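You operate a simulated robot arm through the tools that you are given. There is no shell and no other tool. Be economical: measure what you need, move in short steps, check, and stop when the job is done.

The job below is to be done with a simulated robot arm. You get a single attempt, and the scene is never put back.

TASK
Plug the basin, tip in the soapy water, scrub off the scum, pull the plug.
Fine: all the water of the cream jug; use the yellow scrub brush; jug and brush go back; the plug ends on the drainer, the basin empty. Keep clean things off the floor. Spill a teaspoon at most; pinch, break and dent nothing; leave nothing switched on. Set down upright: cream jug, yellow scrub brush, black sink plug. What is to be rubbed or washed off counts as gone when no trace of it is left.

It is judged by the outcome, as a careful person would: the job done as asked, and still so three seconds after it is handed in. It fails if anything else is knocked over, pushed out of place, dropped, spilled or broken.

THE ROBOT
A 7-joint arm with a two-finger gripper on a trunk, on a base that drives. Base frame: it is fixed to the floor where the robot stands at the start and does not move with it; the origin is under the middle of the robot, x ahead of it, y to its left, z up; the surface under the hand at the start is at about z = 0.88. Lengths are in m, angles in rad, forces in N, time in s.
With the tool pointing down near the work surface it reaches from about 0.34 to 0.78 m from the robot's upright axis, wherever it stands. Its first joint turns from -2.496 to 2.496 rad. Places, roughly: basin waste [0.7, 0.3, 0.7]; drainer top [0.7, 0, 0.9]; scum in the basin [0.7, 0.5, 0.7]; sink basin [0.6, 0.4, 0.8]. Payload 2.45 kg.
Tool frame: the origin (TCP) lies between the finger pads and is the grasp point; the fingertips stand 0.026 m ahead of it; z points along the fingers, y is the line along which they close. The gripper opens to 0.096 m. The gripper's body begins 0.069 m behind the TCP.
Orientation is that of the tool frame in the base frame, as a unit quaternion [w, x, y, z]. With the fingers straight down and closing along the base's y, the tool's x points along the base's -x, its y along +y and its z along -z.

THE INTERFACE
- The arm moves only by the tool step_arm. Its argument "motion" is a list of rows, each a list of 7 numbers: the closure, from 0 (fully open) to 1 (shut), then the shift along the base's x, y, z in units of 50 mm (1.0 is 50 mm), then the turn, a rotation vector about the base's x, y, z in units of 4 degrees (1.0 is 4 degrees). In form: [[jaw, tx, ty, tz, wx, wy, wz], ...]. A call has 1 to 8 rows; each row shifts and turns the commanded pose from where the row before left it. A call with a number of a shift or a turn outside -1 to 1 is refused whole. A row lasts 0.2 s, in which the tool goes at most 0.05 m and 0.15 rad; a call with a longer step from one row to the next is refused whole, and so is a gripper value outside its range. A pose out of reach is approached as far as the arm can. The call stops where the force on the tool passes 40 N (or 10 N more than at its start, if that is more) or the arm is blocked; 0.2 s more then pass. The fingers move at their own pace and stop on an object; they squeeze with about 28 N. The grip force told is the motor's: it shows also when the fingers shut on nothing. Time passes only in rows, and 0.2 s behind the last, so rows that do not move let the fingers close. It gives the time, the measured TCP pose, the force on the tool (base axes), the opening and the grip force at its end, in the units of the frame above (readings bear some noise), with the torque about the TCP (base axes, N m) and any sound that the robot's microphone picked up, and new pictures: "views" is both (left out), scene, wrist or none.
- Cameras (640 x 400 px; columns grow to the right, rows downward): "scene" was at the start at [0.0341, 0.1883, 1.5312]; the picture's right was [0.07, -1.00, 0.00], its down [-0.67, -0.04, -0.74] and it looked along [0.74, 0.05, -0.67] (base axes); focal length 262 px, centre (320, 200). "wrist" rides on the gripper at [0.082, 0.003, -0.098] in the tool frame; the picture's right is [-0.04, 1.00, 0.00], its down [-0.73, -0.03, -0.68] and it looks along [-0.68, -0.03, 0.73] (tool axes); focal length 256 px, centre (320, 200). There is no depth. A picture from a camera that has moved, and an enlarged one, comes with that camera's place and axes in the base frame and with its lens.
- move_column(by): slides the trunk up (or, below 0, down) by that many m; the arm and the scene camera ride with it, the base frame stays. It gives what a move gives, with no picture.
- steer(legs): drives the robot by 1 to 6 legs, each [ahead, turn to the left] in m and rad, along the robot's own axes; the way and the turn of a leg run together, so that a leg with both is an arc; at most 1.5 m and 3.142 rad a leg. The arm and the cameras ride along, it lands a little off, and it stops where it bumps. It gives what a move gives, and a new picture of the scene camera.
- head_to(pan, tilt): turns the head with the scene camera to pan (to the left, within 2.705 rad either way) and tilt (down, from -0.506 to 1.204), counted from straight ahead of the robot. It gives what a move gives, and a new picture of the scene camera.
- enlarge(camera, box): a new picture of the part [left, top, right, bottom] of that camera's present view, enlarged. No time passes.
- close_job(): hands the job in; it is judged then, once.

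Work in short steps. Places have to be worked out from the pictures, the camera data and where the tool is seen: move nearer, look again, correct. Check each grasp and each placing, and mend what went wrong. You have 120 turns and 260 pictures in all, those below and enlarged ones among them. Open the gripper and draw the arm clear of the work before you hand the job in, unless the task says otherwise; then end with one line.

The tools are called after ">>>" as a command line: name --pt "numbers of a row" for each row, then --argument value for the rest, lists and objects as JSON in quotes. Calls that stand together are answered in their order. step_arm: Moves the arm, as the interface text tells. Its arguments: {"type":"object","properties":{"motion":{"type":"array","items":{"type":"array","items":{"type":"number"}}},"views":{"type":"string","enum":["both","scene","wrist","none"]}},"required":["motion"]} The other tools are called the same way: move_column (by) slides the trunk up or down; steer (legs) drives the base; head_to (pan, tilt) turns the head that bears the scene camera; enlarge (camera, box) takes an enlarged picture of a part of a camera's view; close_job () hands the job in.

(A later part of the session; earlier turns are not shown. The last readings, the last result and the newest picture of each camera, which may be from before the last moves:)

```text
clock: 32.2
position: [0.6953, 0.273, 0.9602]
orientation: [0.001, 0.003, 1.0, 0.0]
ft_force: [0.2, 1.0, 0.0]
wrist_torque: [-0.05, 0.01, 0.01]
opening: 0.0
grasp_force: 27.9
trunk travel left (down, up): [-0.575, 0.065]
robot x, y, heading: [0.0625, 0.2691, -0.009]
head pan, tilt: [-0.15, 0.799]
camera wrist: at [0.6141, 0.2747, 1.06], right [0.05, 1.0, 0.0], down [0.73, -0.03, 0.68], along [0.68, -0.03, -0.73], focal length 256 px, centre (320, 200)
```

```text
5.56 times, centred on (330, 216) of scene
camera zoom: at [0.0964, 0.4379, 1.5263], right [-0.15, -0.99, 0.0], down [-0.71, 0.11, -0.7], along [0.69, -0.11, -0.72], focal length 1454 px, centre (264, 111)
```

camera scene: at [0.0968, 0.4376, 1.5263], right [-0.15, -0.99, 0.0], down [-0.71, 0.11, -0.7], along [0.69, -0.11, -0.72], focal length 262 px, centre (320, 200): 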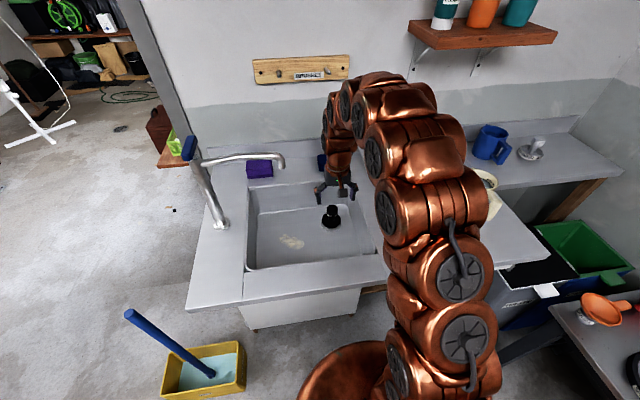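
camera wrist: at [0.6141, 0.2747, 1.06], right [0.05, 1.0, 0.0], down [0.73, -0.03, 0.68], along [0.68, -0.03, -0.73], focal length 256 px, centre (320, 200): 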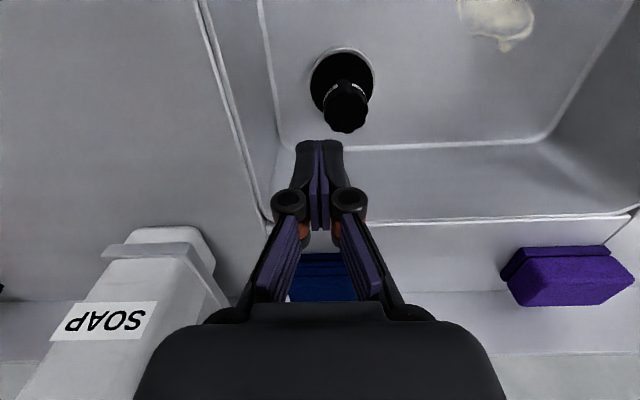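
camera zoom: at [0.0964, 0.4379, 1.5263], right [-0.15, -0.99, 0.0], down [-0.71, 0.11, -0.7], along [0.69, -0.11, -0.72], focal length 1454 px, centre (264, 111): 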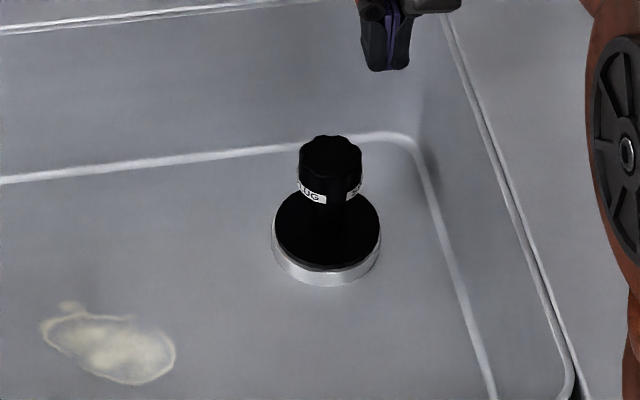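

The plug sits flush in the waste after a firm press. Next the jug: I raise the arm and move to where I can see it well.

>>> step_arm --pt "0 -0.3 0 0.9 0 0 0" --pt "0 -0.3 -0.3 0.9 0 0 0" --pt "0 -0.6 -0.75 0.2 0 0 0" --pt "0 -0.6 -0.75 0 0 0 0" --pt "0 -0.6 -0.75 0 0 0 0" --pt "0 -0.6 -0.75 0 0 0 0" --pt "0 -0.6 -0.75 0 0 0 0" --pt "0 -0.5 -0.75 0 0 0 0"

```text
clock: 34.0
position: [0.4893, 0.0317, 1.0616]
orientation: [0.001, 0.003, 1.0, 0.0]
ft_force: [0.5, -0.1, 0.0]
wrist_torque: [-0.04, -0.02, 0.0]
opening: 0.0962
grasp_force: 0.1
trunk travel left (down, up): [-0.575, 0.065]
robot x, y, heading: [0.0612, 0.2626, -0.008]
head pan, tilt: [-0.15, 0.799]
camera scene: at [0.0963, 0.4378, 1.5263], right [-0.15, -0.99, 0.0], down [-0.71, 0.11, -0.7], along [0.69, -0.11, -0.72], focal length 262 px, centre (320, 200)
camera wrist: at [0.4084, 0.0335, 1.1602], right [0.05, 1.0, 0.0], down [0.73, -0.03, 0.68], along [0.68, -0.03, -0.73], focal length 256 px, centre (320, 200)
```

scene: 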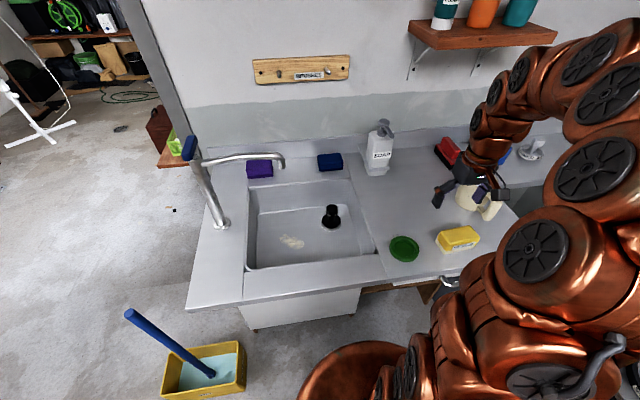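
wrist: 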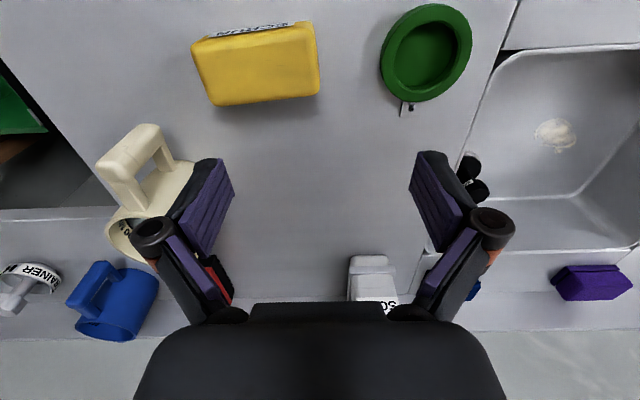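

>>> step_arm --pt "0 -0.4 -0.8 0.2 0 0 0" --pt "0 -0.4 -0.8 0.2 0 0 0" --pt "0 -0.4 -0.8 0.2 0 0 0" --pt "0 -0.4 -0.6 0.2 0 0 0"

>>> enlarge --camera "wrist" --box '[200, 60, 420, 240]'

>>> enlarge --camera "scene" --box '[420, 130, 540, 230]'

```text
clock: 35.0
position: [0.4089, -0.1205, 1.1012]
orientation: [0.001, 0.001, 1.0, 0.0]
ft_force: [0.1, -1.5, 0.2]
wrist_torque: [-0.03, 0.03, 0.01]
opening: 0.0959
grasp_force: 0.0
trunk travel left (down, up): [-0.575, 0.065]
robot x, y, heading: [0.0627, 0.268, -0.01]
head pan, tilt: [-0.15, 0.799]
camera scene: at [0.0962, 0.4375, 1.5264], right [-0.15, -0.99, 0.0], down [-0.71, 0.11, -0.7], along [0.69, -0.11, -0.72], focal length 262 px, centre (320, 200)
camera wrist: at [0.3282, -0.1175, 1.1994], right [0.04, 1.0, 0.0], down [0.73, -0.03, 0.68], along [0.68, -0.03, -0.73], focal length 256 px, centre (320, 200)
```

scene: 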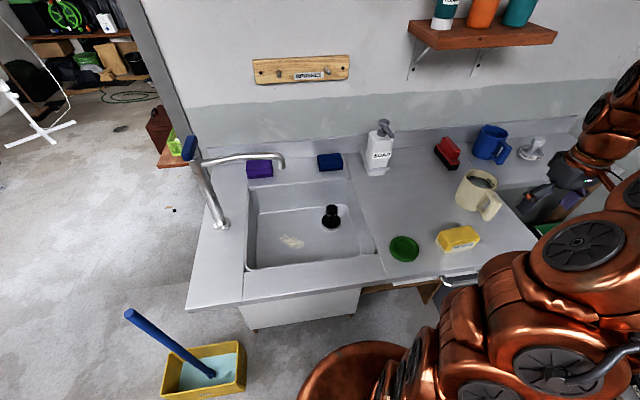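
wrist: 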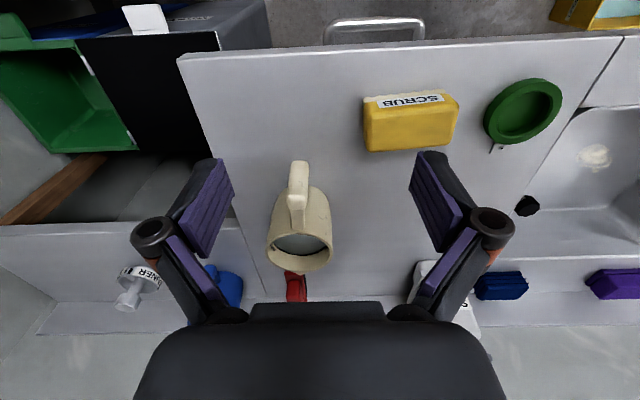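

```text
2.22 times, centred on (310, 150) of wrist
camera zoom: at [0.3282, -0.1175, 1.1994], right [0.04, 1.0, 0.0], down [0.73, -0.03, 0.68], along [0.68, -0.03, -0.73], focal length 569 px, centre (342, 311)
```

zoom: 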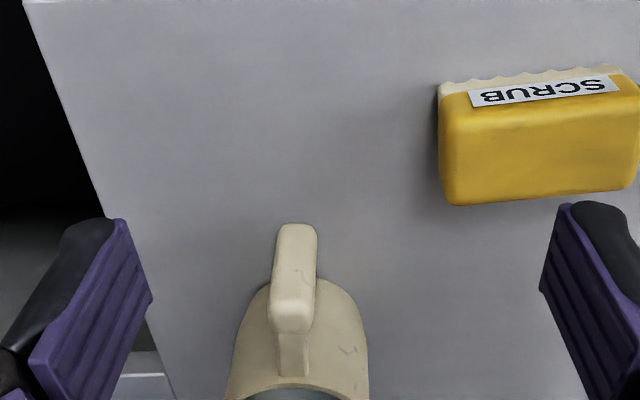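

```text
4.00 times, centred on (480, 180) of scene
camera zoom: at [0.0962, 0.4375, 1.5264], right [-0.15, -0.99, 0.0], down [-0.71, 0.11, -0.7], along [0.69, -0.11, -0.72], focal length 1047 px, centre (-320, 280)
```

zoom: 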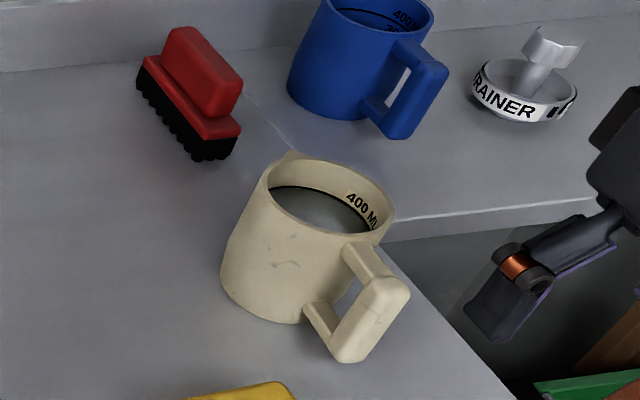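

The handle's upright bar is at about x 0.543, y -0.155, z 0.905–0.98, facing the robot. The jug body is centred near (0.6245,-0.159) with its rim at 0.98 and the lip on the far side. I pitch the tool forward to about 36° below horizontal so it can take the handle from the front.

>>> step_arm --pt "0 0 -0.12 0 0 -1 0" --pt "0 0 -0.12 0 0 -1 0" --pt "0 0 -0.12 0 0 -1 0" --pt "0 0 -0.12 0 0 -1 0" --pt "0 0 -0.12 0 0 -1 0" --pt "0 0 -0.1 0 0 -1 0" --pt "0 0 0 0 0 -1 0" --views "none"

>>> step_arm --pt "0 0 0 -0.3 0 -1 0" --pt "0 0 0 -0.3 0 -1 0" --pt "0 0 0 -0.3 0 -1 0" --pt "0 0 0 -0.3 0 -1 0" --pt "0 0 0 -0.3 0 -1 0" --pt "0 0 0 -0.3 0 -1 0" --pt "0 0 0 0 0 -0.5 0"

```text
clock: 36.6
position: [0.4098, -0.1536, 1.1013]
orientation: [0.243, 0.002, 0.97, 0.001]
ft_force: [-0.2, 0.4, -0.1]
wrist_torque: [-0.01, -0.01, 0.0]
opening: 0.0959
grasp_force: 0.1
trunk travel left (down, up): [-0.575, 0.065]
robot x, y, heading: [0.0618, 0.2677, -0.006]
head pan, tilt: [-0.15, 0.799]
```

```text
clock: 38.2
position: [0.4104, -0.1535, 1.0106]
orientation: [0.456, 0.0, 0.89, 0.003]
ft_force: [-0.8, -0.3, -0.4]
wrist_torque: [-0.02, -0.01, -0.01]
opening: 0.0958
grasp_force: 0.1
trunk travel left (down, up): [-0.575, 0.065]
robot x, y, heading: [0.0655, 0.2662, -0.003]
head pan, tilt: [-0.15, 0.799]
camera scene: at [0.0961, 0.4373, 1.5264], right [-0.15, -0.99, 0.0], down [-0.71, 0.11, -0.7], along [0.69, -0.11, -0.72], focal length 262 px, centre (320, 200)
camera wrist: at [0.283, -0.1514, 1.003], right [0.03, 1.0, 0.04], down [-0.12, -0.03, 0.99], along [0.99, -0.03, 0.12], focal length 256 px, centre (320, 200)
```

scene: 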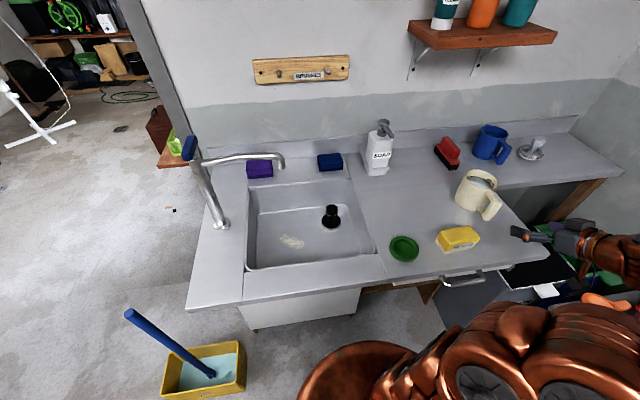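
wrist: 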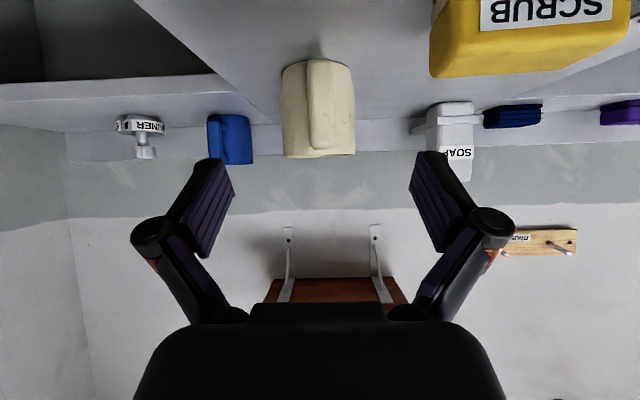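

Aligned in y to within 4 mm. I lower to z≈0.945 and go forward around the handle bar.

>>> step_arm --pt "0 0 -0.07 -0.65 0 0 0" --pt "0 0.5 0 -0.65 0 0 0" --pt "0 0.8 0 0 0 0 0" --pt "0 0.8 0 0 0 0 0" --pt "0 0.3 0 0 0 0 0" --pt "0 0 0 0 0 0 0"

>>> enlarge --camera "scene" --box '[430, 150, 550, 240]'

```text
clock: 39.6
position: [0.5308, -0.1573, 0.9455]
orientation: [0.454, 0.003, 0.891, 0.001]
ft_force: [0.3, 0.1, -0.7]
wrist_torque: [0.06, 0.0, -0.01]
opening: 0.0962
grasp_force: 0.1
trunk travel left (down, up): [-0.575, 0.065]
robot x, y, heading: [0.065, 0.2692, -0.007]
head pan, tilt: [-0.15, 0.799]
camera scene: at [0.096, 0.4373, 1.5264], right [-0.15, -0.99, 0.0], down [-0.71, 0.11, -0.7], along [0.69, -0.11, -0.72], focal length 262 px, centre (320, 200)
camera wrist: at [0.4037, -0.155, 0.9378], right [0.03, 1.0, 0.04], down [-0.12, -0.03, 0.99], along [0.99, -0.03, 0.12], focal length 256 px, centre (320, 200)
```

scene: 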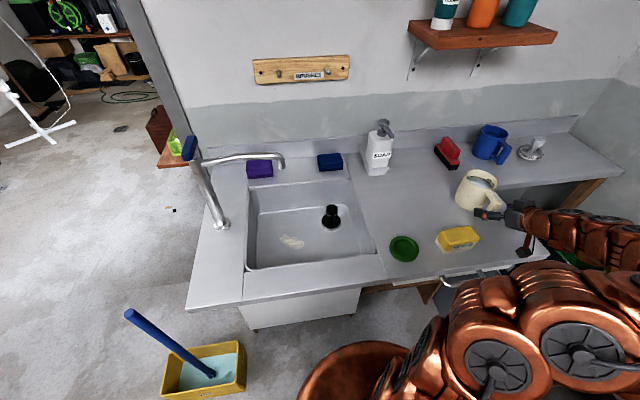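
wrist: 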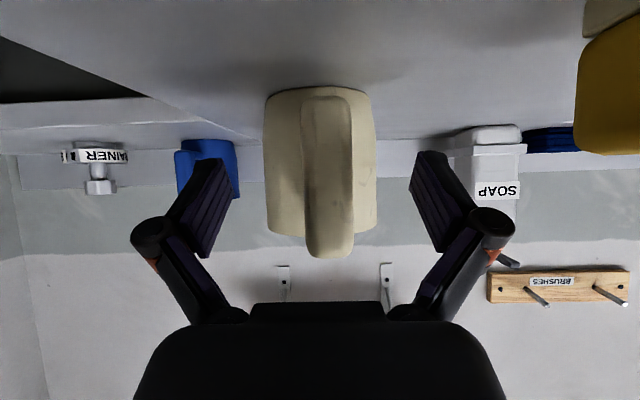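

```text
4.44 times, centred on (490, 195) of scene
camera zoom: at [0.096, 0.4373, 1.5264], right [-0.15, -0.99, 0.0], down [-0.71, 0.11, -0.7], along [0.69, -0.11, -0.72], focal length 1163 px, centre (-436, 222)
```

zoom: 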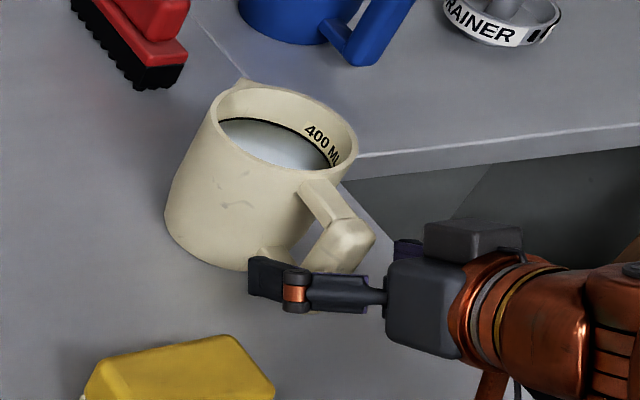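

The handle is centred within 2 mm, with a slight yaw of about -4° to match. I advance and close.

>>> step_arm --pt "0 0.15 0.03 0 0 0 -0.9" --pt "0 0.14 0 0 0 0 0" --pt "0 0 0 0 0 0 0" --views "none"

>>> step_arm --pt "1 0 0 0 0 0 0" --pt "1 0 0 0 0 0 0" --pt "1 0 0 0 0 0 0" --pt "1 0 0 0 0 0 0" --pt "1 0 0 0 0 0 0"

>>> enlarge --camera "scene" --box '[430, 150, 550, 240]'

```text
clock: 40.4
position: [0.5436, -0.1555, 0.9456]
orientation: [0.455, 0.03, 0.89, -0.012]
ft_force: [0.4, 0.5, -0.6]
wrist_torque: [0.04, 0.0, 0.02]
opening: 0.0958
grasp_force: 0.0
trunk travel left (down, up): [-0.575, 0.065]
robot x, y, heading: [0.0641, 0.2656, -0.005]
head pan, tilt: [-0.15, 0.799]
```

```text
clock: 41.6
position: [0.5438, -0.1563, 0.9459]
orientation: [0.454, 0.031, 0.89, -0.014]
ft_force: [-0.8, 1.6, 0.1]
wrist_torque: [-0.04, -0.14, 0.08]
opening: 0.0235
grasp_force: 27.9
trunk travel left (down, up): [-0.575, 0.065]
robot x, y, heading: [0.0686, 0.2643, -0.004]
head pan, tilt: [-0.15, 0.799]
camera scene: at [0.096, 0.4374, 1.5264], right [-0.15, -0.99, 0.0], down [-0.71, 0.11, -0.7], along [0.69, -0.11, -0.72], focal length 262 px, centre (320, 200)
camera wrist: at [0.4182, -0.1453, 0.9376], right [0.09, 1.0, 0.04], down [-0.12, -0.03, 0.99], along [0.99, -0.09, 0.12], focal length 256 px, centre (320, 200)
```

scene: 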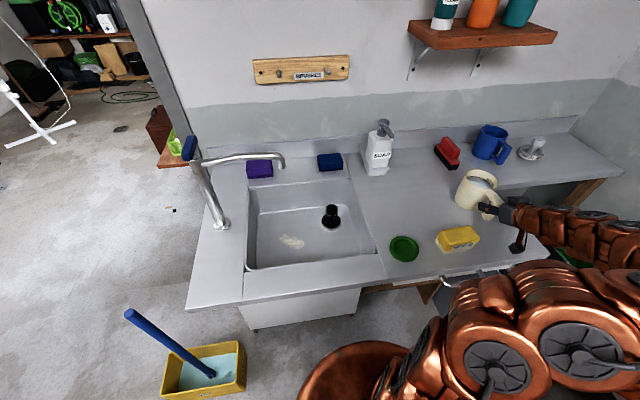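
wrist: 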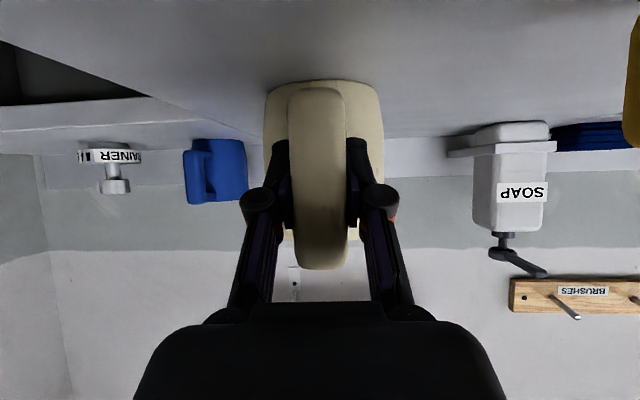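

```text
4.44 times, centred on (490, 195) of scene
camera zoom: at [0.096, 0.4374, 1.5264], right [-0.15, -0.99, 0.0], down [-0.71, 0.11, -0.7], along [0.69, -0.11, -0.72], focal length 1163 px, centre (-436, 222)
```

zoom: 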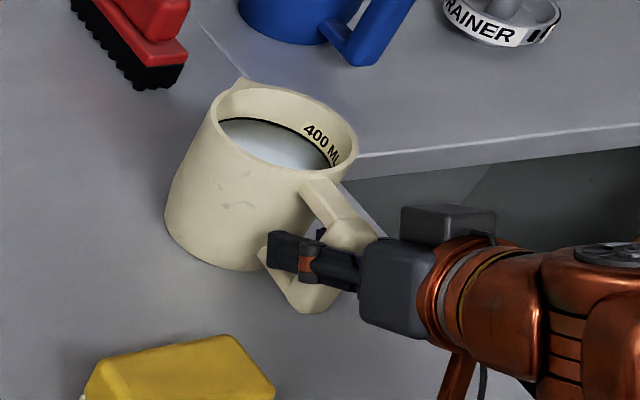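

Gripped (opening 0.0235). I do a test lift of 2 cm to see whether it slips.

>>> step_arm --pt "1 0 0 0.1 0 0 0" --pt "1 0 0 0.15 0 0 0" --pt "1 0 0 0.15 0 0 0" --pt "1 0 0 0 0 0 0" --views "wrist"

>>> enlarge --camera "scene" --box '[430, 150, 550, 240]'

```text
clock: 42.6
position: [0.545, -0.1563, 0.9661]
orientation: [0.455, 0.03, 0.89, -0.013]
ft_force: [-0.3, 0.6, -6.3]
wrist_torque: [0.01, 0.3, -0.05]
opening: 0.0237
grasp_force: 27.9
trunk travel left (down, up): [-0.575, 0.065]
robot x, y, heading: [0.0634, 0.2679, -0.004]
head pan, tilt: [-0.15, 0.799]
camera wrist: at [0.4185, -0.1458, 0.9574], right [0.09, 1.0, 0.04], down [-0.12, -0.03, 0.99], along [0.99, -0.09, 0.12], focal length 256 px, centre (320, 200)
```

wrist: 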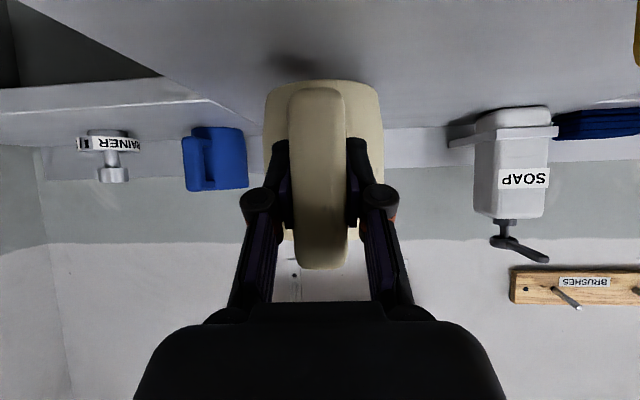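

```text
4.44 times, centred on (490, 195) of scene
camera zoom: at [0.0963, 0.4371, 1.5264], right [-0.15, -0.99, 0.0], down [-0.71, 0.11, -0.7], along [0.69, -0.11, -0.72], focal length 1163 px, centre (-436, 222)
```

zoom: 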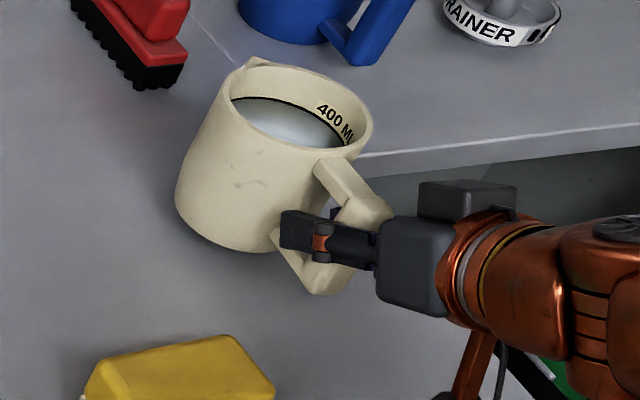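

It holds upright with no slip (load 6.3 N). I raise it and carry it smoothly toward the basin.

>>> step_arm --pt "1 0 0 0.3 0 0 0" --pt "1 0 0.1 0.5 0 0 0" --pt "1 0 0.3 0.5 0 0 0" --pt "1 0 0.5 0.5 0 0 0" --pt "1 0 0.6 0.4 0 0 0" --pt "1 0 0.6 0.3 0 0 0" --pt "1 0 0.6 0 0 0 0" --pt "1 0 0.6 0 0 0 0" --views "none"

>>> step_arm --pt "1 0 0.6 0 0 0 0" --pt "1 0 0.6 0 0 0 0" --pt "1 0 0.6 0 0 0 0" --pt "1 0 0.6 0 0 0 0" --pt "1 0 0.6 0 0 0 0" --pt "1 0 0.6 0 0 0 0" --pt "1 0 0.5 0 0 0 0" --pt "1 0 0.3 0 0 0 0"

```text
clock: 44.4
position: [0.5465, 0.0092, 1.092]
orientation: [0.456, 0.031, 0.89, -0.013]
ft_force: [0.4, -1.0, -5.2]
wrist_torque: [0.02, 0.29, 0.03]
opening: 0.0234
grasp_force: 28.4
trunk travel left (down, up): [-0.575, 0.065]
robot x, y, heading: [0.0649, 0.2698, -0.008]
head pan, tilt: [-0.15, 0.799]
```

```text
clock: 46.2
position: [0.5636, 0.1434, 1.1219]
orientation: [0.454, 0.03, 0.891, -0.012]
ft_force: [0.2, 0.0, -5.2]
wrist_torque: [-0.01, 0.32, 0.01]
opening: 0.0236
grasp_force: 28.2
out of reach, approached as far as the arm can: row 3, 4, 5, 6, 7
trunk travel left (down, up): [-0.575, 0.065]
robot x, y, heading: [0.0664, 0.2665, -0.009]
head pan, tilt: [-0.15, 0.799]
camera scene: at [0.0962, 0.4372, 1.5264], right [-0.15, -0.99, 0.0], down [-0.71, 0.11, -0.7], along [0.69, -0.11, -0.72], focal length 262 px, centre (320, 200)
camera wrist: at [0.4375, 0.1539, 1.1141], right [0.09, 1.0, 0.04], down [-0.12, -0.03, 0.99], along [0.99, -0.09, 0.12], focal length 256 px, centre (320, 200)
```

scene: 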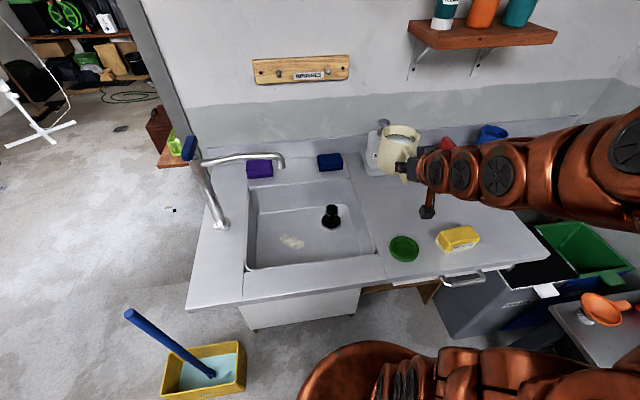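
wrist: 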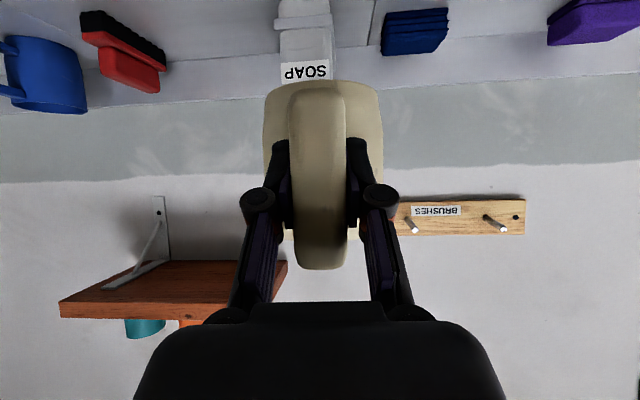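

With this shallow pitch the wrist comes too close to the robot's axis. I yaw the tool left about the handle by about 68°, so the jug will pour toward +y, and then slide it over the basin.

>>> step_arm --pt "1 0 0 0 0 0 1" --pt "1 0 0 0 0 0 1" --pt "1 0 0 0 0 0 1" --pt "1 0 0 0 0 0 1" --pt "1 0 0 0 0 0 1" --pt "1 0 0 0 0 0 1" --pt "1 0 0 0 0 0 1" --pt "1 0 0 0 0 0 1" --views "none"

>>> step_arm --pt "1 0 0 0 0 0 1" --pt "1 0 0 0 0 0 1" --pt "1 0 0 0 0 0 1" --pt "1 0 0 0 0 0 1" --pt "1 0 0 0 0 0 1" --pt "1 0 0 0 0 0 1" --pt "1 0 0 0 0 0 1" --pt "1 0 0 0 0 0 1" --views "scene"

```text
clock: 48.0
position: [0.5625, 0.1455, 1.1212]
orientation: [0.441, -0.216, 0.864, 0.112]
ft_force: [-0.6, -0.5, -4.7]
wrist_torque: [-0.15, 0.23, 0.0]
opening: 0.0237
grasp_force: 28.1
trunk travel left (down, up): [-0.575, 0.065]
robot x, y, heading: [0.0658, 0.2651, -0.005]
head pan, tilt: [-0.15, 0.799]
```

```text
clock: 49.8
position: [0.5633, 0.1458, 1.1212]
orientation: [0.393, -0.446, 0.77, 0.23]
ft_force: [-0.1, 0.3, -5.1]
wrist_torque: [-0.24, 0.17, -0.02]
opening: 0.0236
grasp_force: 27.3
trunk travel left (down, up): [-0.575, 0.065]
robot x, y, heading: [0.0639, 0.2677, -0.004]
head pan, tilt: [-0.15, 0.799]
camera scene: at [0.0961, 0.4373, 1.5264], right [-0.15, -0.99, 0.0], down [-0.71, 0.11, -0.7], along [0.69, -0.11, -0.72], focal length 262 px, centre (320, 200)
```

scene: 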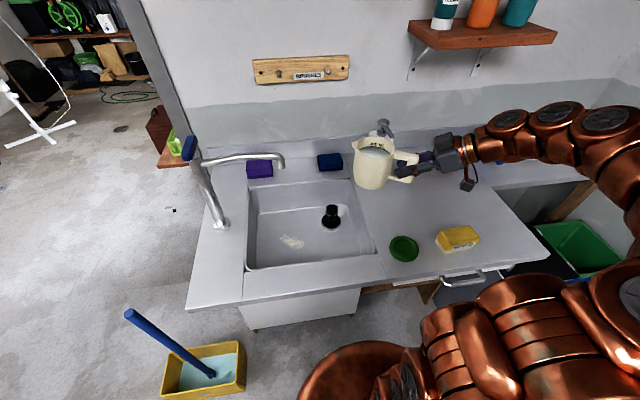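

The yaw is now about 60° and the jug is level. I slide it over the basin and lower it a little.

>>> step_arm --pt "1 0.1 0.5 0 0 0 0" --pt "1 0.1 0.5 -0.1 0 0 0" --pt "1 0.1 0.5 -0.3 0 0 0" --pt "1 0.1 0.5 -0.4 0 0 0" --pt "1 0.05 0.5 -0.4 0 0 0" --pt "1 0 0 -0.2 0 0 0" --pt "1 0 0 0 0 0 0" --views "scene"

>>> enlarge --camera "scene" --box '[200, 110, 440, 270]'

```text
clock: 51.4
position: [0.5868, 0.2712, 1.0513]
orientation: [0.392, -0.447, 0.77, 0.231]
ft_force: [-0.6, 0.2, -4.8]
wrist_torque: [-0.28, 0.13, -0.01]
opening: 0.0234
grasp_force: 27.4
trunk travel left (down, up): [-0.575, 0.065]
robot x, y, heading: [0.0641, 0.268, -0.005]
head pan, tilt: [-0.15, 0.799]
camera scene: at [0.0963, 0.4375, 1.5264], right [-0.15, -0.99, 0.0], down [-0.71, 0.11, -0.7], along [0.69, -0.11, -0.72], focal length 262 px, centre (320, 200)
```

scene: 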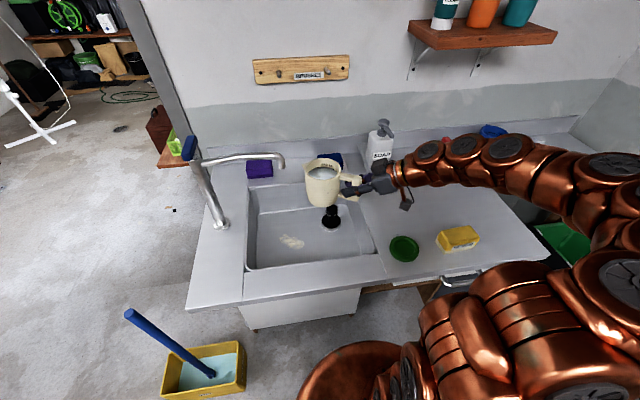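

```text
2.50 times, centred on (320, 190) of scene
camera zoom: at [0.0963, 0.4375, 1.5264], right [-0.15, -0.99, 0.0], down [-0.71, 0.11, -0.7], along [0.69, -0.11, -0.72], focal length 654 px, centre (320, 225)
```

zoom: 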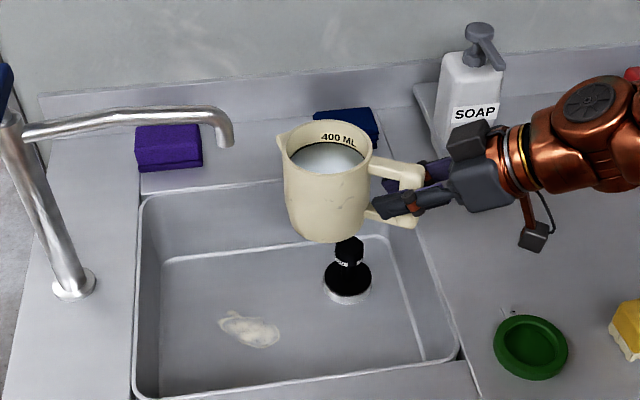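

It is well placed over the basin, with the plug below and clear. I start tipping toward +y, slowly.

>>> step_arm --pt "1 0 0 -0.1 -0.866 0.5 0" --pt "1 0 0 -0.1 -0.866 0.5 0" --pt "1 0 0 -0.1 -0.866 0.5 0" --pt "1 0 0 -0.1 -0.866 0.5 0" --pt "1 0 0 0 -0.52 0.3 0" --pt "1 0 0 0 -0.52 0.3 0" --pt "1 0 0 0 -0.52 0.3 0" --pt "1 0 0 0 -0.52 0.3 0" --views "scene"

>>> enlarge --camera "scene" --box '[220, 130, 400, 260]'

```text
clock: 53.2
position: [0.5854, 0.2708, 1.0307]
orientation: [0.211, -0.485, 0.839, 0.126]
ft_force: [0.7, -0.7, -5.4]
wrist_torque: [-0.16, 0.11, -0.01]
opening: 0.0235
grasp_force: 28.0
trunk travel left (down, up): [-0.575, 0.065]
robot x, y, heading: [0.0637, 0.269, -0.005]
head pan, tilt: [-0.15, 0.799]
camera scene: at [0.0963, 0.4374, 1.5264], right [-0.15, -0.99, 0.0], down [-0.71, 0.11, -0.7], along [0.69, -0.11, -0.72], focal length 262 px, centre (320, 200)
```

scene: 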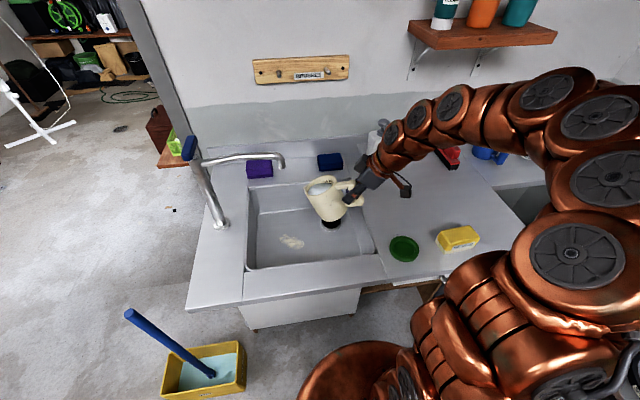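

```text
3.08 times, centred on (310, 195) of scene
camera zoom: at [0.0963, 0.4374, 1.5264], right [-0.15, -0.99, 0.0], down [-0.71, 0.11, -0.7], along [0.69, -0.11, -0.72], focal length 805 px, centre (351, 215)
```

zoom: 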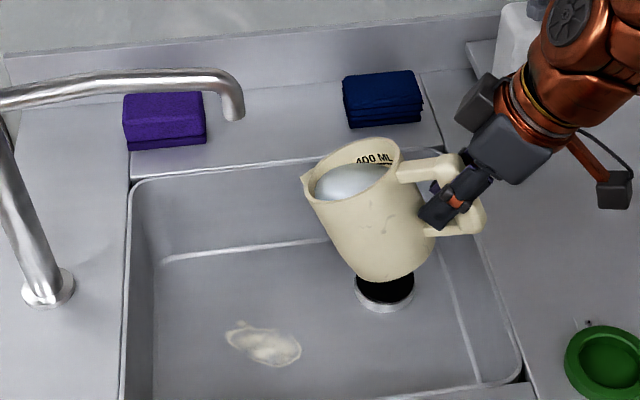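

Level is at the lip and nothing has spilled. I continue at about 2.4° per row.

>>> step_arm --pt "1 0 0 0 -0.4 0.23 0" --pt "1 0 0 0 -0.4 0.23 0" --pt "1 0 0 0 -0.4 0.23 0" --pt "1 0 0 0 -0.4 0.23 0" --pt "1 0 0 0 -0.4 0.23 0" --pt "1 0 0 0 -0.4 0.23 0" --pt "1 0 0 0 -0.4 0.23 0" --pt "1 0 0 0 -0.4 0.23 0" --views "none"

>>> enlarge --camera "scene" --box '[220, 130, 400, 260]'

```text
clock: 55.0
position: [0.5867, 0.2692, 1.0311]
orientation: [0.103, -0.496, 0.86, 0.063]
ft_force: [0.5, -0.3, -4.3]
wrist_torque: [-0.1, 0.09, 0.03]
opening: 0.0235
grasp_force: 27.9
trunk travel left (down, up): [-0.575, 0.065]
robot x, y, heading: [0.0654, 0.2654, -0.01]
head pan, tilt: [-0.15, 0.799]
```

```text
3.08 times, centred on (310, 195) of scene
camera zoom: at [0.0963, 0.4375, 1.5264], right [-0.15, -0.99, 0.0], down [-0.71, 0.11, -0.7], along [0.69, -0.11, -0.72], focal length 805 px, centre (351, 215)
```

zoom: 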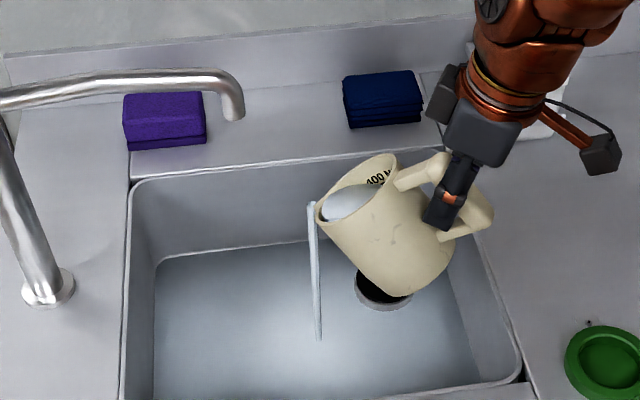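

It pours cleanly into the basin. I keep going.

>>> step_arm --pt "1 0 0 0 -0.5 0.29 0" --pt "1 0 0 0 -0.5 0.29 0" --pt "1 0 0 0 -0.5 0.29 0" --pt "1 0 0 0 -0.5 0.29 0" --pt "1 0 0 0 -0.5 0.29 0" --pt "1 0 0 0 -0.5 0.29 0" --pt "1 0 0 0 -0.5 0.29 0" --pt "1 0 0 0 -0.5 0.29 0" --views "none"

>>> step_arm --pt "1 0 0 0 -0.5 0.29 0" --pt "1 0 0 0 -0.5 0.29 0" --pt "1 0 0 0 -0.5 0.29 0" --pt "1 0 0 0 -0.5 0.29 0" --pt "1 0 0 0 -0.5 0.29 0" --pt "1 0 0 0 -0.5 0.29 0" --pt "1 0 0 0 -0.5 0.29 0" --pt "1 0 0 0 -0.5 0.29 0" --views "scene"

>>> enlarge --camera "scene" --box '[220, 130, 400, 260]'

```text
clock: 56.8
position: [0.5859, 0.271, 1.0297]
orientation: [-0.038, -0.5, 0.865, -0.018]
ft_force: [0.0, -0.7, -3.9]
wrist_torque: [-0.06, 0.01, -0.03]
opening: 0.0237
grasp_force: 28.4
trunk travel left (down, up): [-0.575, 0.065]
robot x, y, heading: [0.0589, 0.2634, -0.009]
head pan, tilt: [-0.15, 0.799]
```

```text
clock: 58.6
position: [0.5858, 0.2705, 1.0302]
orientation: [-0.176, -0.489, 0.849, -0.098]
ft_force: [-0.4, 0.1, -2.3]
wrist_torque: [0.02, -0.04, -0.03]
opening: 0.0236
grasp_force: 27.8
trunk travel left (down, up): [-0.575, 0.065]
robot x, y, heading: [0.0597, 0.267, -0.006]
head pan, tilt: [-0.15, 0.799]
camera scene: at [0.0961, 0.4375, 1.5264], right [-0.15, -0.99, 0.0], down [-0.71, 0.11, -0.7], along [0.69, -0.11, -0.72], focal length 262 px, centre (320, 200)
```

scene: 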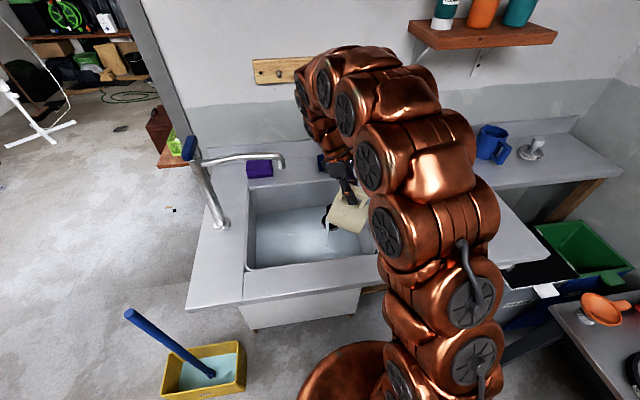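

```text
3.08 times, centred on (310, 195) of scene
camera zoom: at [0.0961, 0.4375, 1.5264], right [-0.15, -0.99, 0.0], down [-0.71, 0.11, -0.7], along [0.69, -0.11, -0.72], focal length 805 px, centre (351, 215)
```

zoom: 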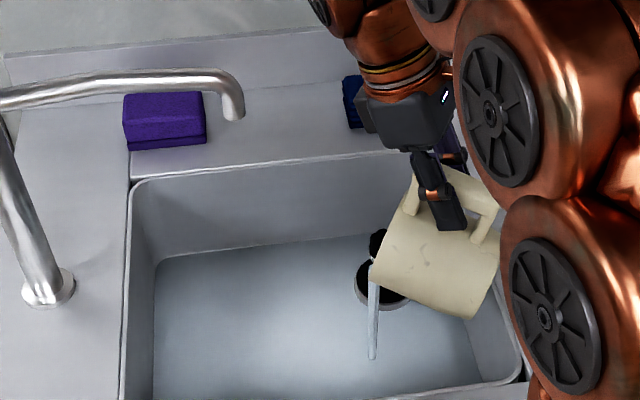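

About 78° tilt, still pouring inside the basin. I tip further to drain it fully.

>>> step_arm --pt "1 0 0 0 -0.6 0.35 0" --pt "1 0 0 0 -0.6 0.35 0" --pt "1 0 0 0 -0.6 0.35 0" --pt "1 0 0 0 -0.6 0.35 0" --pt "1 0 0 0 -0.6 0.35 0" --pt "1 0 0 0 -0.6 0.35 0" --pt "1 0 0 0 -0.6 0.35 0" --pt "1 0 0 0 -0.6 0.35 0" --views "none"

>>> step_arm --pt "1 0 0 0 -0.6 0.35 0" --pt "1 0 0 0 -0.6 0.35 0" --pt "1 0 0 0 -0.6 0.35 0" --pt "1 0 0 0 -0.6 0.35 0" --pt "1 0 0 0 -0.6 0.35 0" --pt "1 0 0 0 -0.6 0.35 0" --pt "1 0 0 0 0 0 0" --pt "1 0 0 0 0 0 0" --views "scene"

>>> enlarge --camera "scene" --box '[220, 130, 400, 260]'

```text
clock: 60.4
position: [0.5859, 0.2714, 1.0316]
orientation: [-0.337, -0.46, 0.799, -0.191]
ft_force: [0.5, 0.1, -1.5]
wrist_torque: [0.02, -0.02, 0.01]
opening: 0.023
grasp_force: 27.6
trunk travel left (down, up): [-0.575, 0.065]
robot x, y, heading: [0.067, 0.2669, -0.008]
head pan, tilt: [-0.15, 0.799]
```

```text
clock: 62.2
position: [0.5893, 0.2451, 1.0164]
orientation: [-0.41, -0.441, 0.762, -0.237]
ft_force: [3.3, 10.7, -4.8]
wrist_torque: [-0.63, 0.16, 0.25]
opening: 0.0233
grasp_force: 28.2
out of reach, approached as far as the arm can: row 5
trunk travel left (down, up): [-0.575, 0.065]
robot x, y, heading: [0.0667, 0.2669, -0.023]
head pan, tilt: [-0.15, 0.799]
camera scene: at [0.0966, 0.334, 1.5396], right [-0.17, -0.98, -0.07], down [-0.7, 0.17, -0.69], along [0.69, -0.07, -0.72], focal length 262 px, centre (320, 200)
```

scene: 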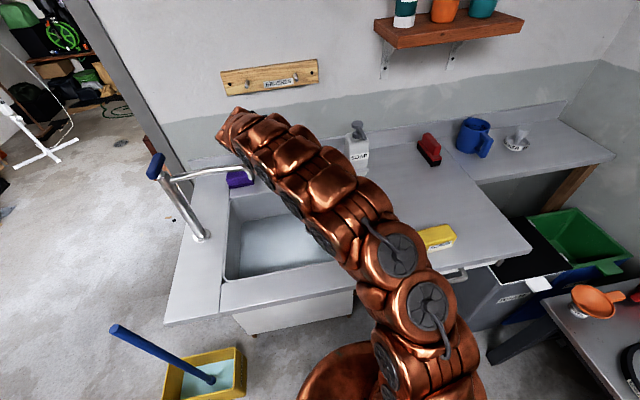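

```text
3.08 times, centred on (310, 195) of scene
camera zoom: at [0.0966, 0.334, 1.5396], right [-0.17, -0.98, -0.07], down [-0.7, 0.17, -0.69], along [0.69, -0.07, -0.72], focal length 805 px, centre (351, 215)
```

zoom: 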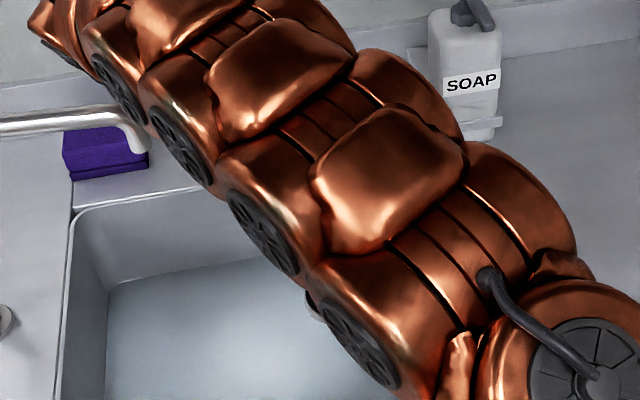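

The arm swung against its limits and something is being pressed: the camera has shifted and the tool shows side force. I back off the last rotation right away.

>>> step_arm --pt "1 0 0 0 0.6 -0.35 0" --pt "1 0 0 0 0.6 -0.35 0" --pt "1 0 0 0 0.6 -0.35 0" --pt "1 0 0 0 0.6 -0.35 0" --pt "1 0 0 0 0 0 0" --views "scene"

```text
clock: 63.4
position: [0.5867, 0.2731, 1.0258]
orientation: [-0.376, -0.45, 0.78, -0.218]
ft_force: [2.2, -0.2, -2.9]
wrist_torque: [-0.03, 0.1, -0.07]
opening: 0.0234
grasp_force: 28.0
trunk travel left (down, up): [-0.575, 0.065]
robot x, y, heading: [0.0617, 0.2661, -0.01]
head pan, tilt: [-0.15, 0.799]
camera scene: at [0.1314, 0.3864, 1.5381], right [-0.16, -0.99, -0.03], down [-0.72, 0.14, -0.68], along [0.67, -0.09, -0.74], focal length 262 px, centre (320, 200)
```

scene: 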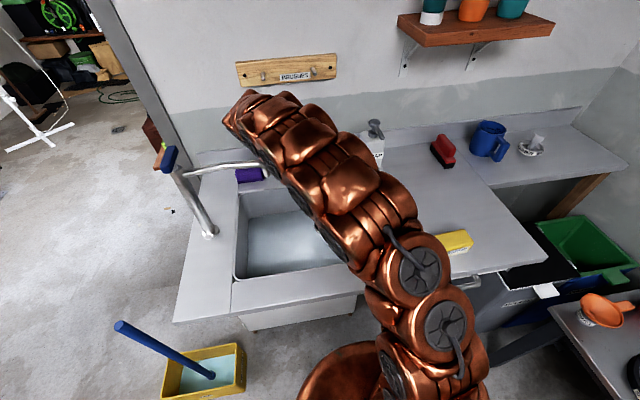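

Still some leaning; I back off a bit more and look.

>>> step_arm --pt "1 0 0 0 0.6 -0.35 0" --pt "1 0 0 0 0.6 -0.35 0" --pt "1 0 0 0 0.6 -0.35 0" --pt "1 0 0 0 0.6 -0.35 0" --pt "1 0 0 0 0 0 0" --views "both"

```text
clock: 64.6
position: [0.5814, 0.2697, 1.0246]
orientation: [-0.298, -0.469, 0.815, -0.167]
ft_force: [-0.7, 0.1, -0.7]
wrist_torque: [0.06, -0.06, 0.03]
opening: 0.0231
grasp_force: 28.1
trunk travel left (down, up): [-0.575, 0.065]
robot x, y, heading: [0.0636, 0.2652, -0.006]
head pan, tilt: [-0.15, 0.799]
camera scene: at [0.0956, 0.4362, 1.5263], right [-0.15, -0.99, 0.0], down [-0.71, 0.11, -0.7], along [0.69, -0.11, -0.72], focal length 262 px, centre (320, 200)
camera wrist: at [0.5806, 0.2692, 1.153], right [-0.85, 0.53, -0.02], down [0.53, 0.85, 0.05], along [0.04, 0.03, -1.0], focal length 256 px, centre (320, 200)
```

scene: 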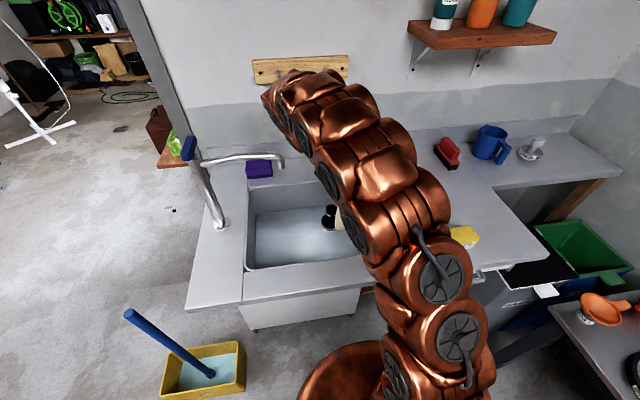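
wrist: 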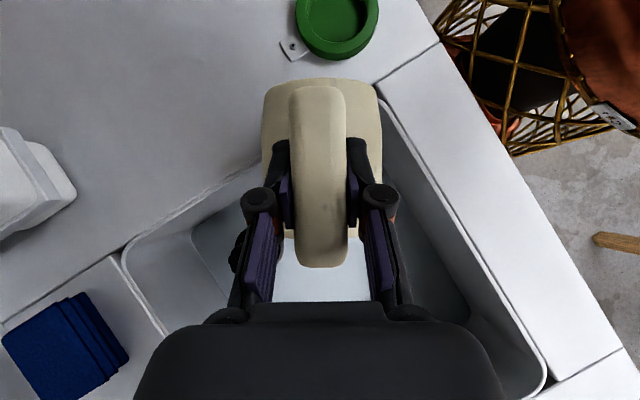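

Everything is back to normal and the spout is unmoved. The weight reading (~1 N, from 5.2 N) suggests the jug is empty. I turn it upright and check inside.

>>> step_arm --pt "1 0 0 0 0.866 -0.5 0" --pt "1 0 0 0 0.866 -0.5 0" --pt "1 0 0 0 0.866 -0.5 0" --pt "1 0 0 0 0.866 -0.5 0" --pt "1 0 0 0 0.866 -0.5 0" --pt "1 0 0 0 0.866 -0.5 0" --pt "1 0 0 0 0.866 -0.5 0" --pt "1 0 0 0 0.866 -0.5 0" --views "none"

>>> step_arm --pt "1 0 0 0.1 0.866 -0.5 0" --pt "1 0 0 0.1 0.866 -0.5 0" --pt "1 0 0 0.1 0.866 -0.5 0" --pt "1 0 0 0.1 0.866 -0.5 0" --pt "1 0 0 0.1 0.866 -0.5 0" --pt "1 0 0 0.1 0.866 -0.5 0" --pt "1 0 0 0.1 0.866 -0.5 0" --pt "1 0 0 0 0.866 -0.5 0" --views "scene"

>>> enlarge --camera "scene" --box '[220, 130, 400, 260]'

```text
clock: 66.4
position: [0.5824, 0.2697, 1.0246]
orientation: [-0.063, -0.498, 0.864, -0.031]
ft_force: [0.5, 0.1, -2.1]
wrist_torque: [-0.06, 0.05, -0.01]
opening: 0.0232
grasp_force: 28.1
trunk travel left (down, up): [-0.575, 0.065]
robot x, y, heading: [0.0649, 0.261, -0.003]
head pan, tilt: [-0.15, 0.799]
```

```text
clock: 68.2
position: [0.581, 0.269, 1.0595]
orientation: [0.179, -0.49, 0.847, 0.107]
ft_force: [-0.8, -0.5, -0.6]
wrist_torque: [-0.04, 0.01, 0.01]
opening: 0.0234
grasp_force: 28.1
trunk travel left (down, up): [-0.575, 0.065]
robot x, y, heading: [0.0649, 0.269, -0.002]
head pan, tilt: [-0.15, 0.799]
camera scene: at [0.0962, 0.4364, 1.5264], right [-0.15, -0.99, 0.0], down [-0.71, 0.11, -0.7], along [0.69, -0.11, -0.72], focal length 262 px, centre (320, 200)
```

scene: 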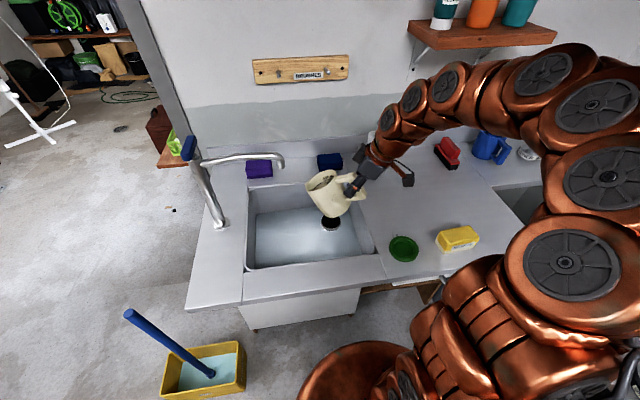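

```text
3.08 times, centred on (310, 195) of scene
camera zoom: at [0.0962, 0.4364, 1.5264], right [-0.15, -0.99, 0.0], down [-0.71, 0.11, -0.7], along [0.69, -0.11, -0.72], focal length 805 px, centre (351, 215)
```

zoom: 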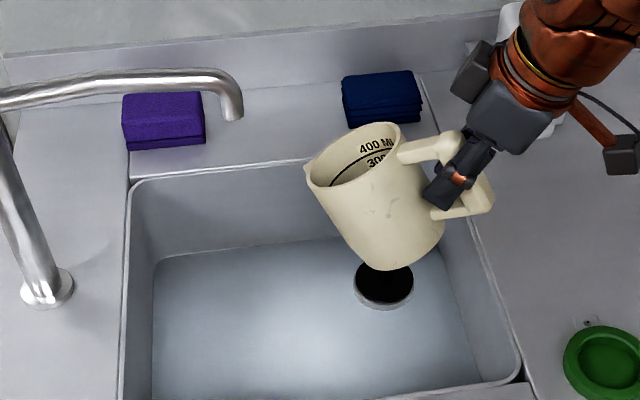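

The jug looks empty. I finish righting it while rising, then carry it back.

>>> step_arm --pt "1 0 0 0.2 0.866 -0.5 0" --pt "1 0 0 0.2 0.866 -0.5 0" --pt "1 0 0 0.2 0.866 -0.5 0" --pt "1 0 0 0.2 0.866 -0.5 0" --pt "1 0 0 0.2 0.866 -0.5 0" --pt "1 0 0 0.2 0.866 -0.5 0" --pt "1 0 0 0 0.866 -0.5 0" --pt "1 0 0 0 0.45 -0.26 0" --views "none"

>>> enlarge --camera "scene" --box '[260, 130, 420, 230]'

>>> step_arm --pt "1 -0.06 -0.5 0 0 0 0" --pt "1 -0.06 -0.5 0 0 0 0" --pt "1 -0.06 -0.5 0 0 0 0" --pt "1 -0.06 -0.5 0 0 0 -0.8" --pt "1 -0.06 -0.5 0 0 0 -0.8" --pt "1 -0.06 0 0 0 0 -1" --pt "1 0 0 0 0 0 -1" --pt "1 0 0 0 0 0 -1" --views "none"

```text
clock: 70.0
position: [0.5809, 0.2692, 1.1205]
orientation: [0.393, -0.446, 0.771, 0.23]
ft_force: [-0.2, 0.9, -2.2]
wrist_torque: [-0.06, 0.03, 0.01]
opening: 0.0235
grasp_force: 28.0
trunk travel left (down, up): [-0.575, 0.065]
robot x, y, heading: [0.0627, 0.2637, -0.01]
head pan, tilt: [-0.15, 0.799]
```

```text
4.00 times, centred on (340, 180) of scene
camera zoom: at [0.0961, 0.4362, 1.5264], right [-0.15, -0.99, 0.0], down [-0.71, 0.11, -0.7], along [0.69, -0.11, -0.72], focal length 1047 px, centre (240, 280)
```

zoom: 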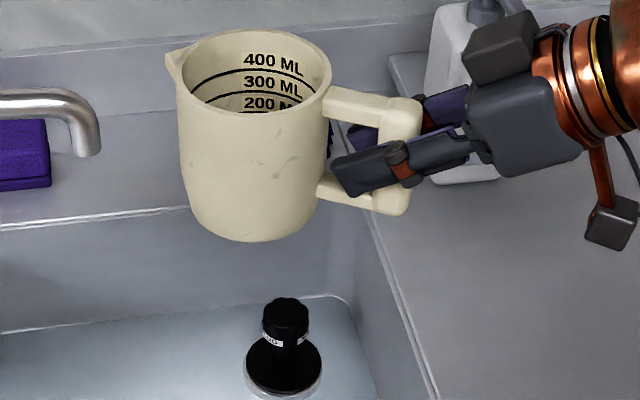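

```text
clock: 71.8
position: [0.5633, 0.1445, 1.1198]
orientation: [0.424, -0.317, 0.832, 0.165]
ft_force: [0.0, -0.8, -1.2]
wrist_torque: [-0.02, 0.07, 0.05]
opening: 0.0232
grasp_force: 28.2
trunk travel left (down, up): [-0.575, 0.065]
robot x, y, heading: [0.0651, 0.2672, -0.002]
head pan, tilt: [-0.15, 0.799]
```

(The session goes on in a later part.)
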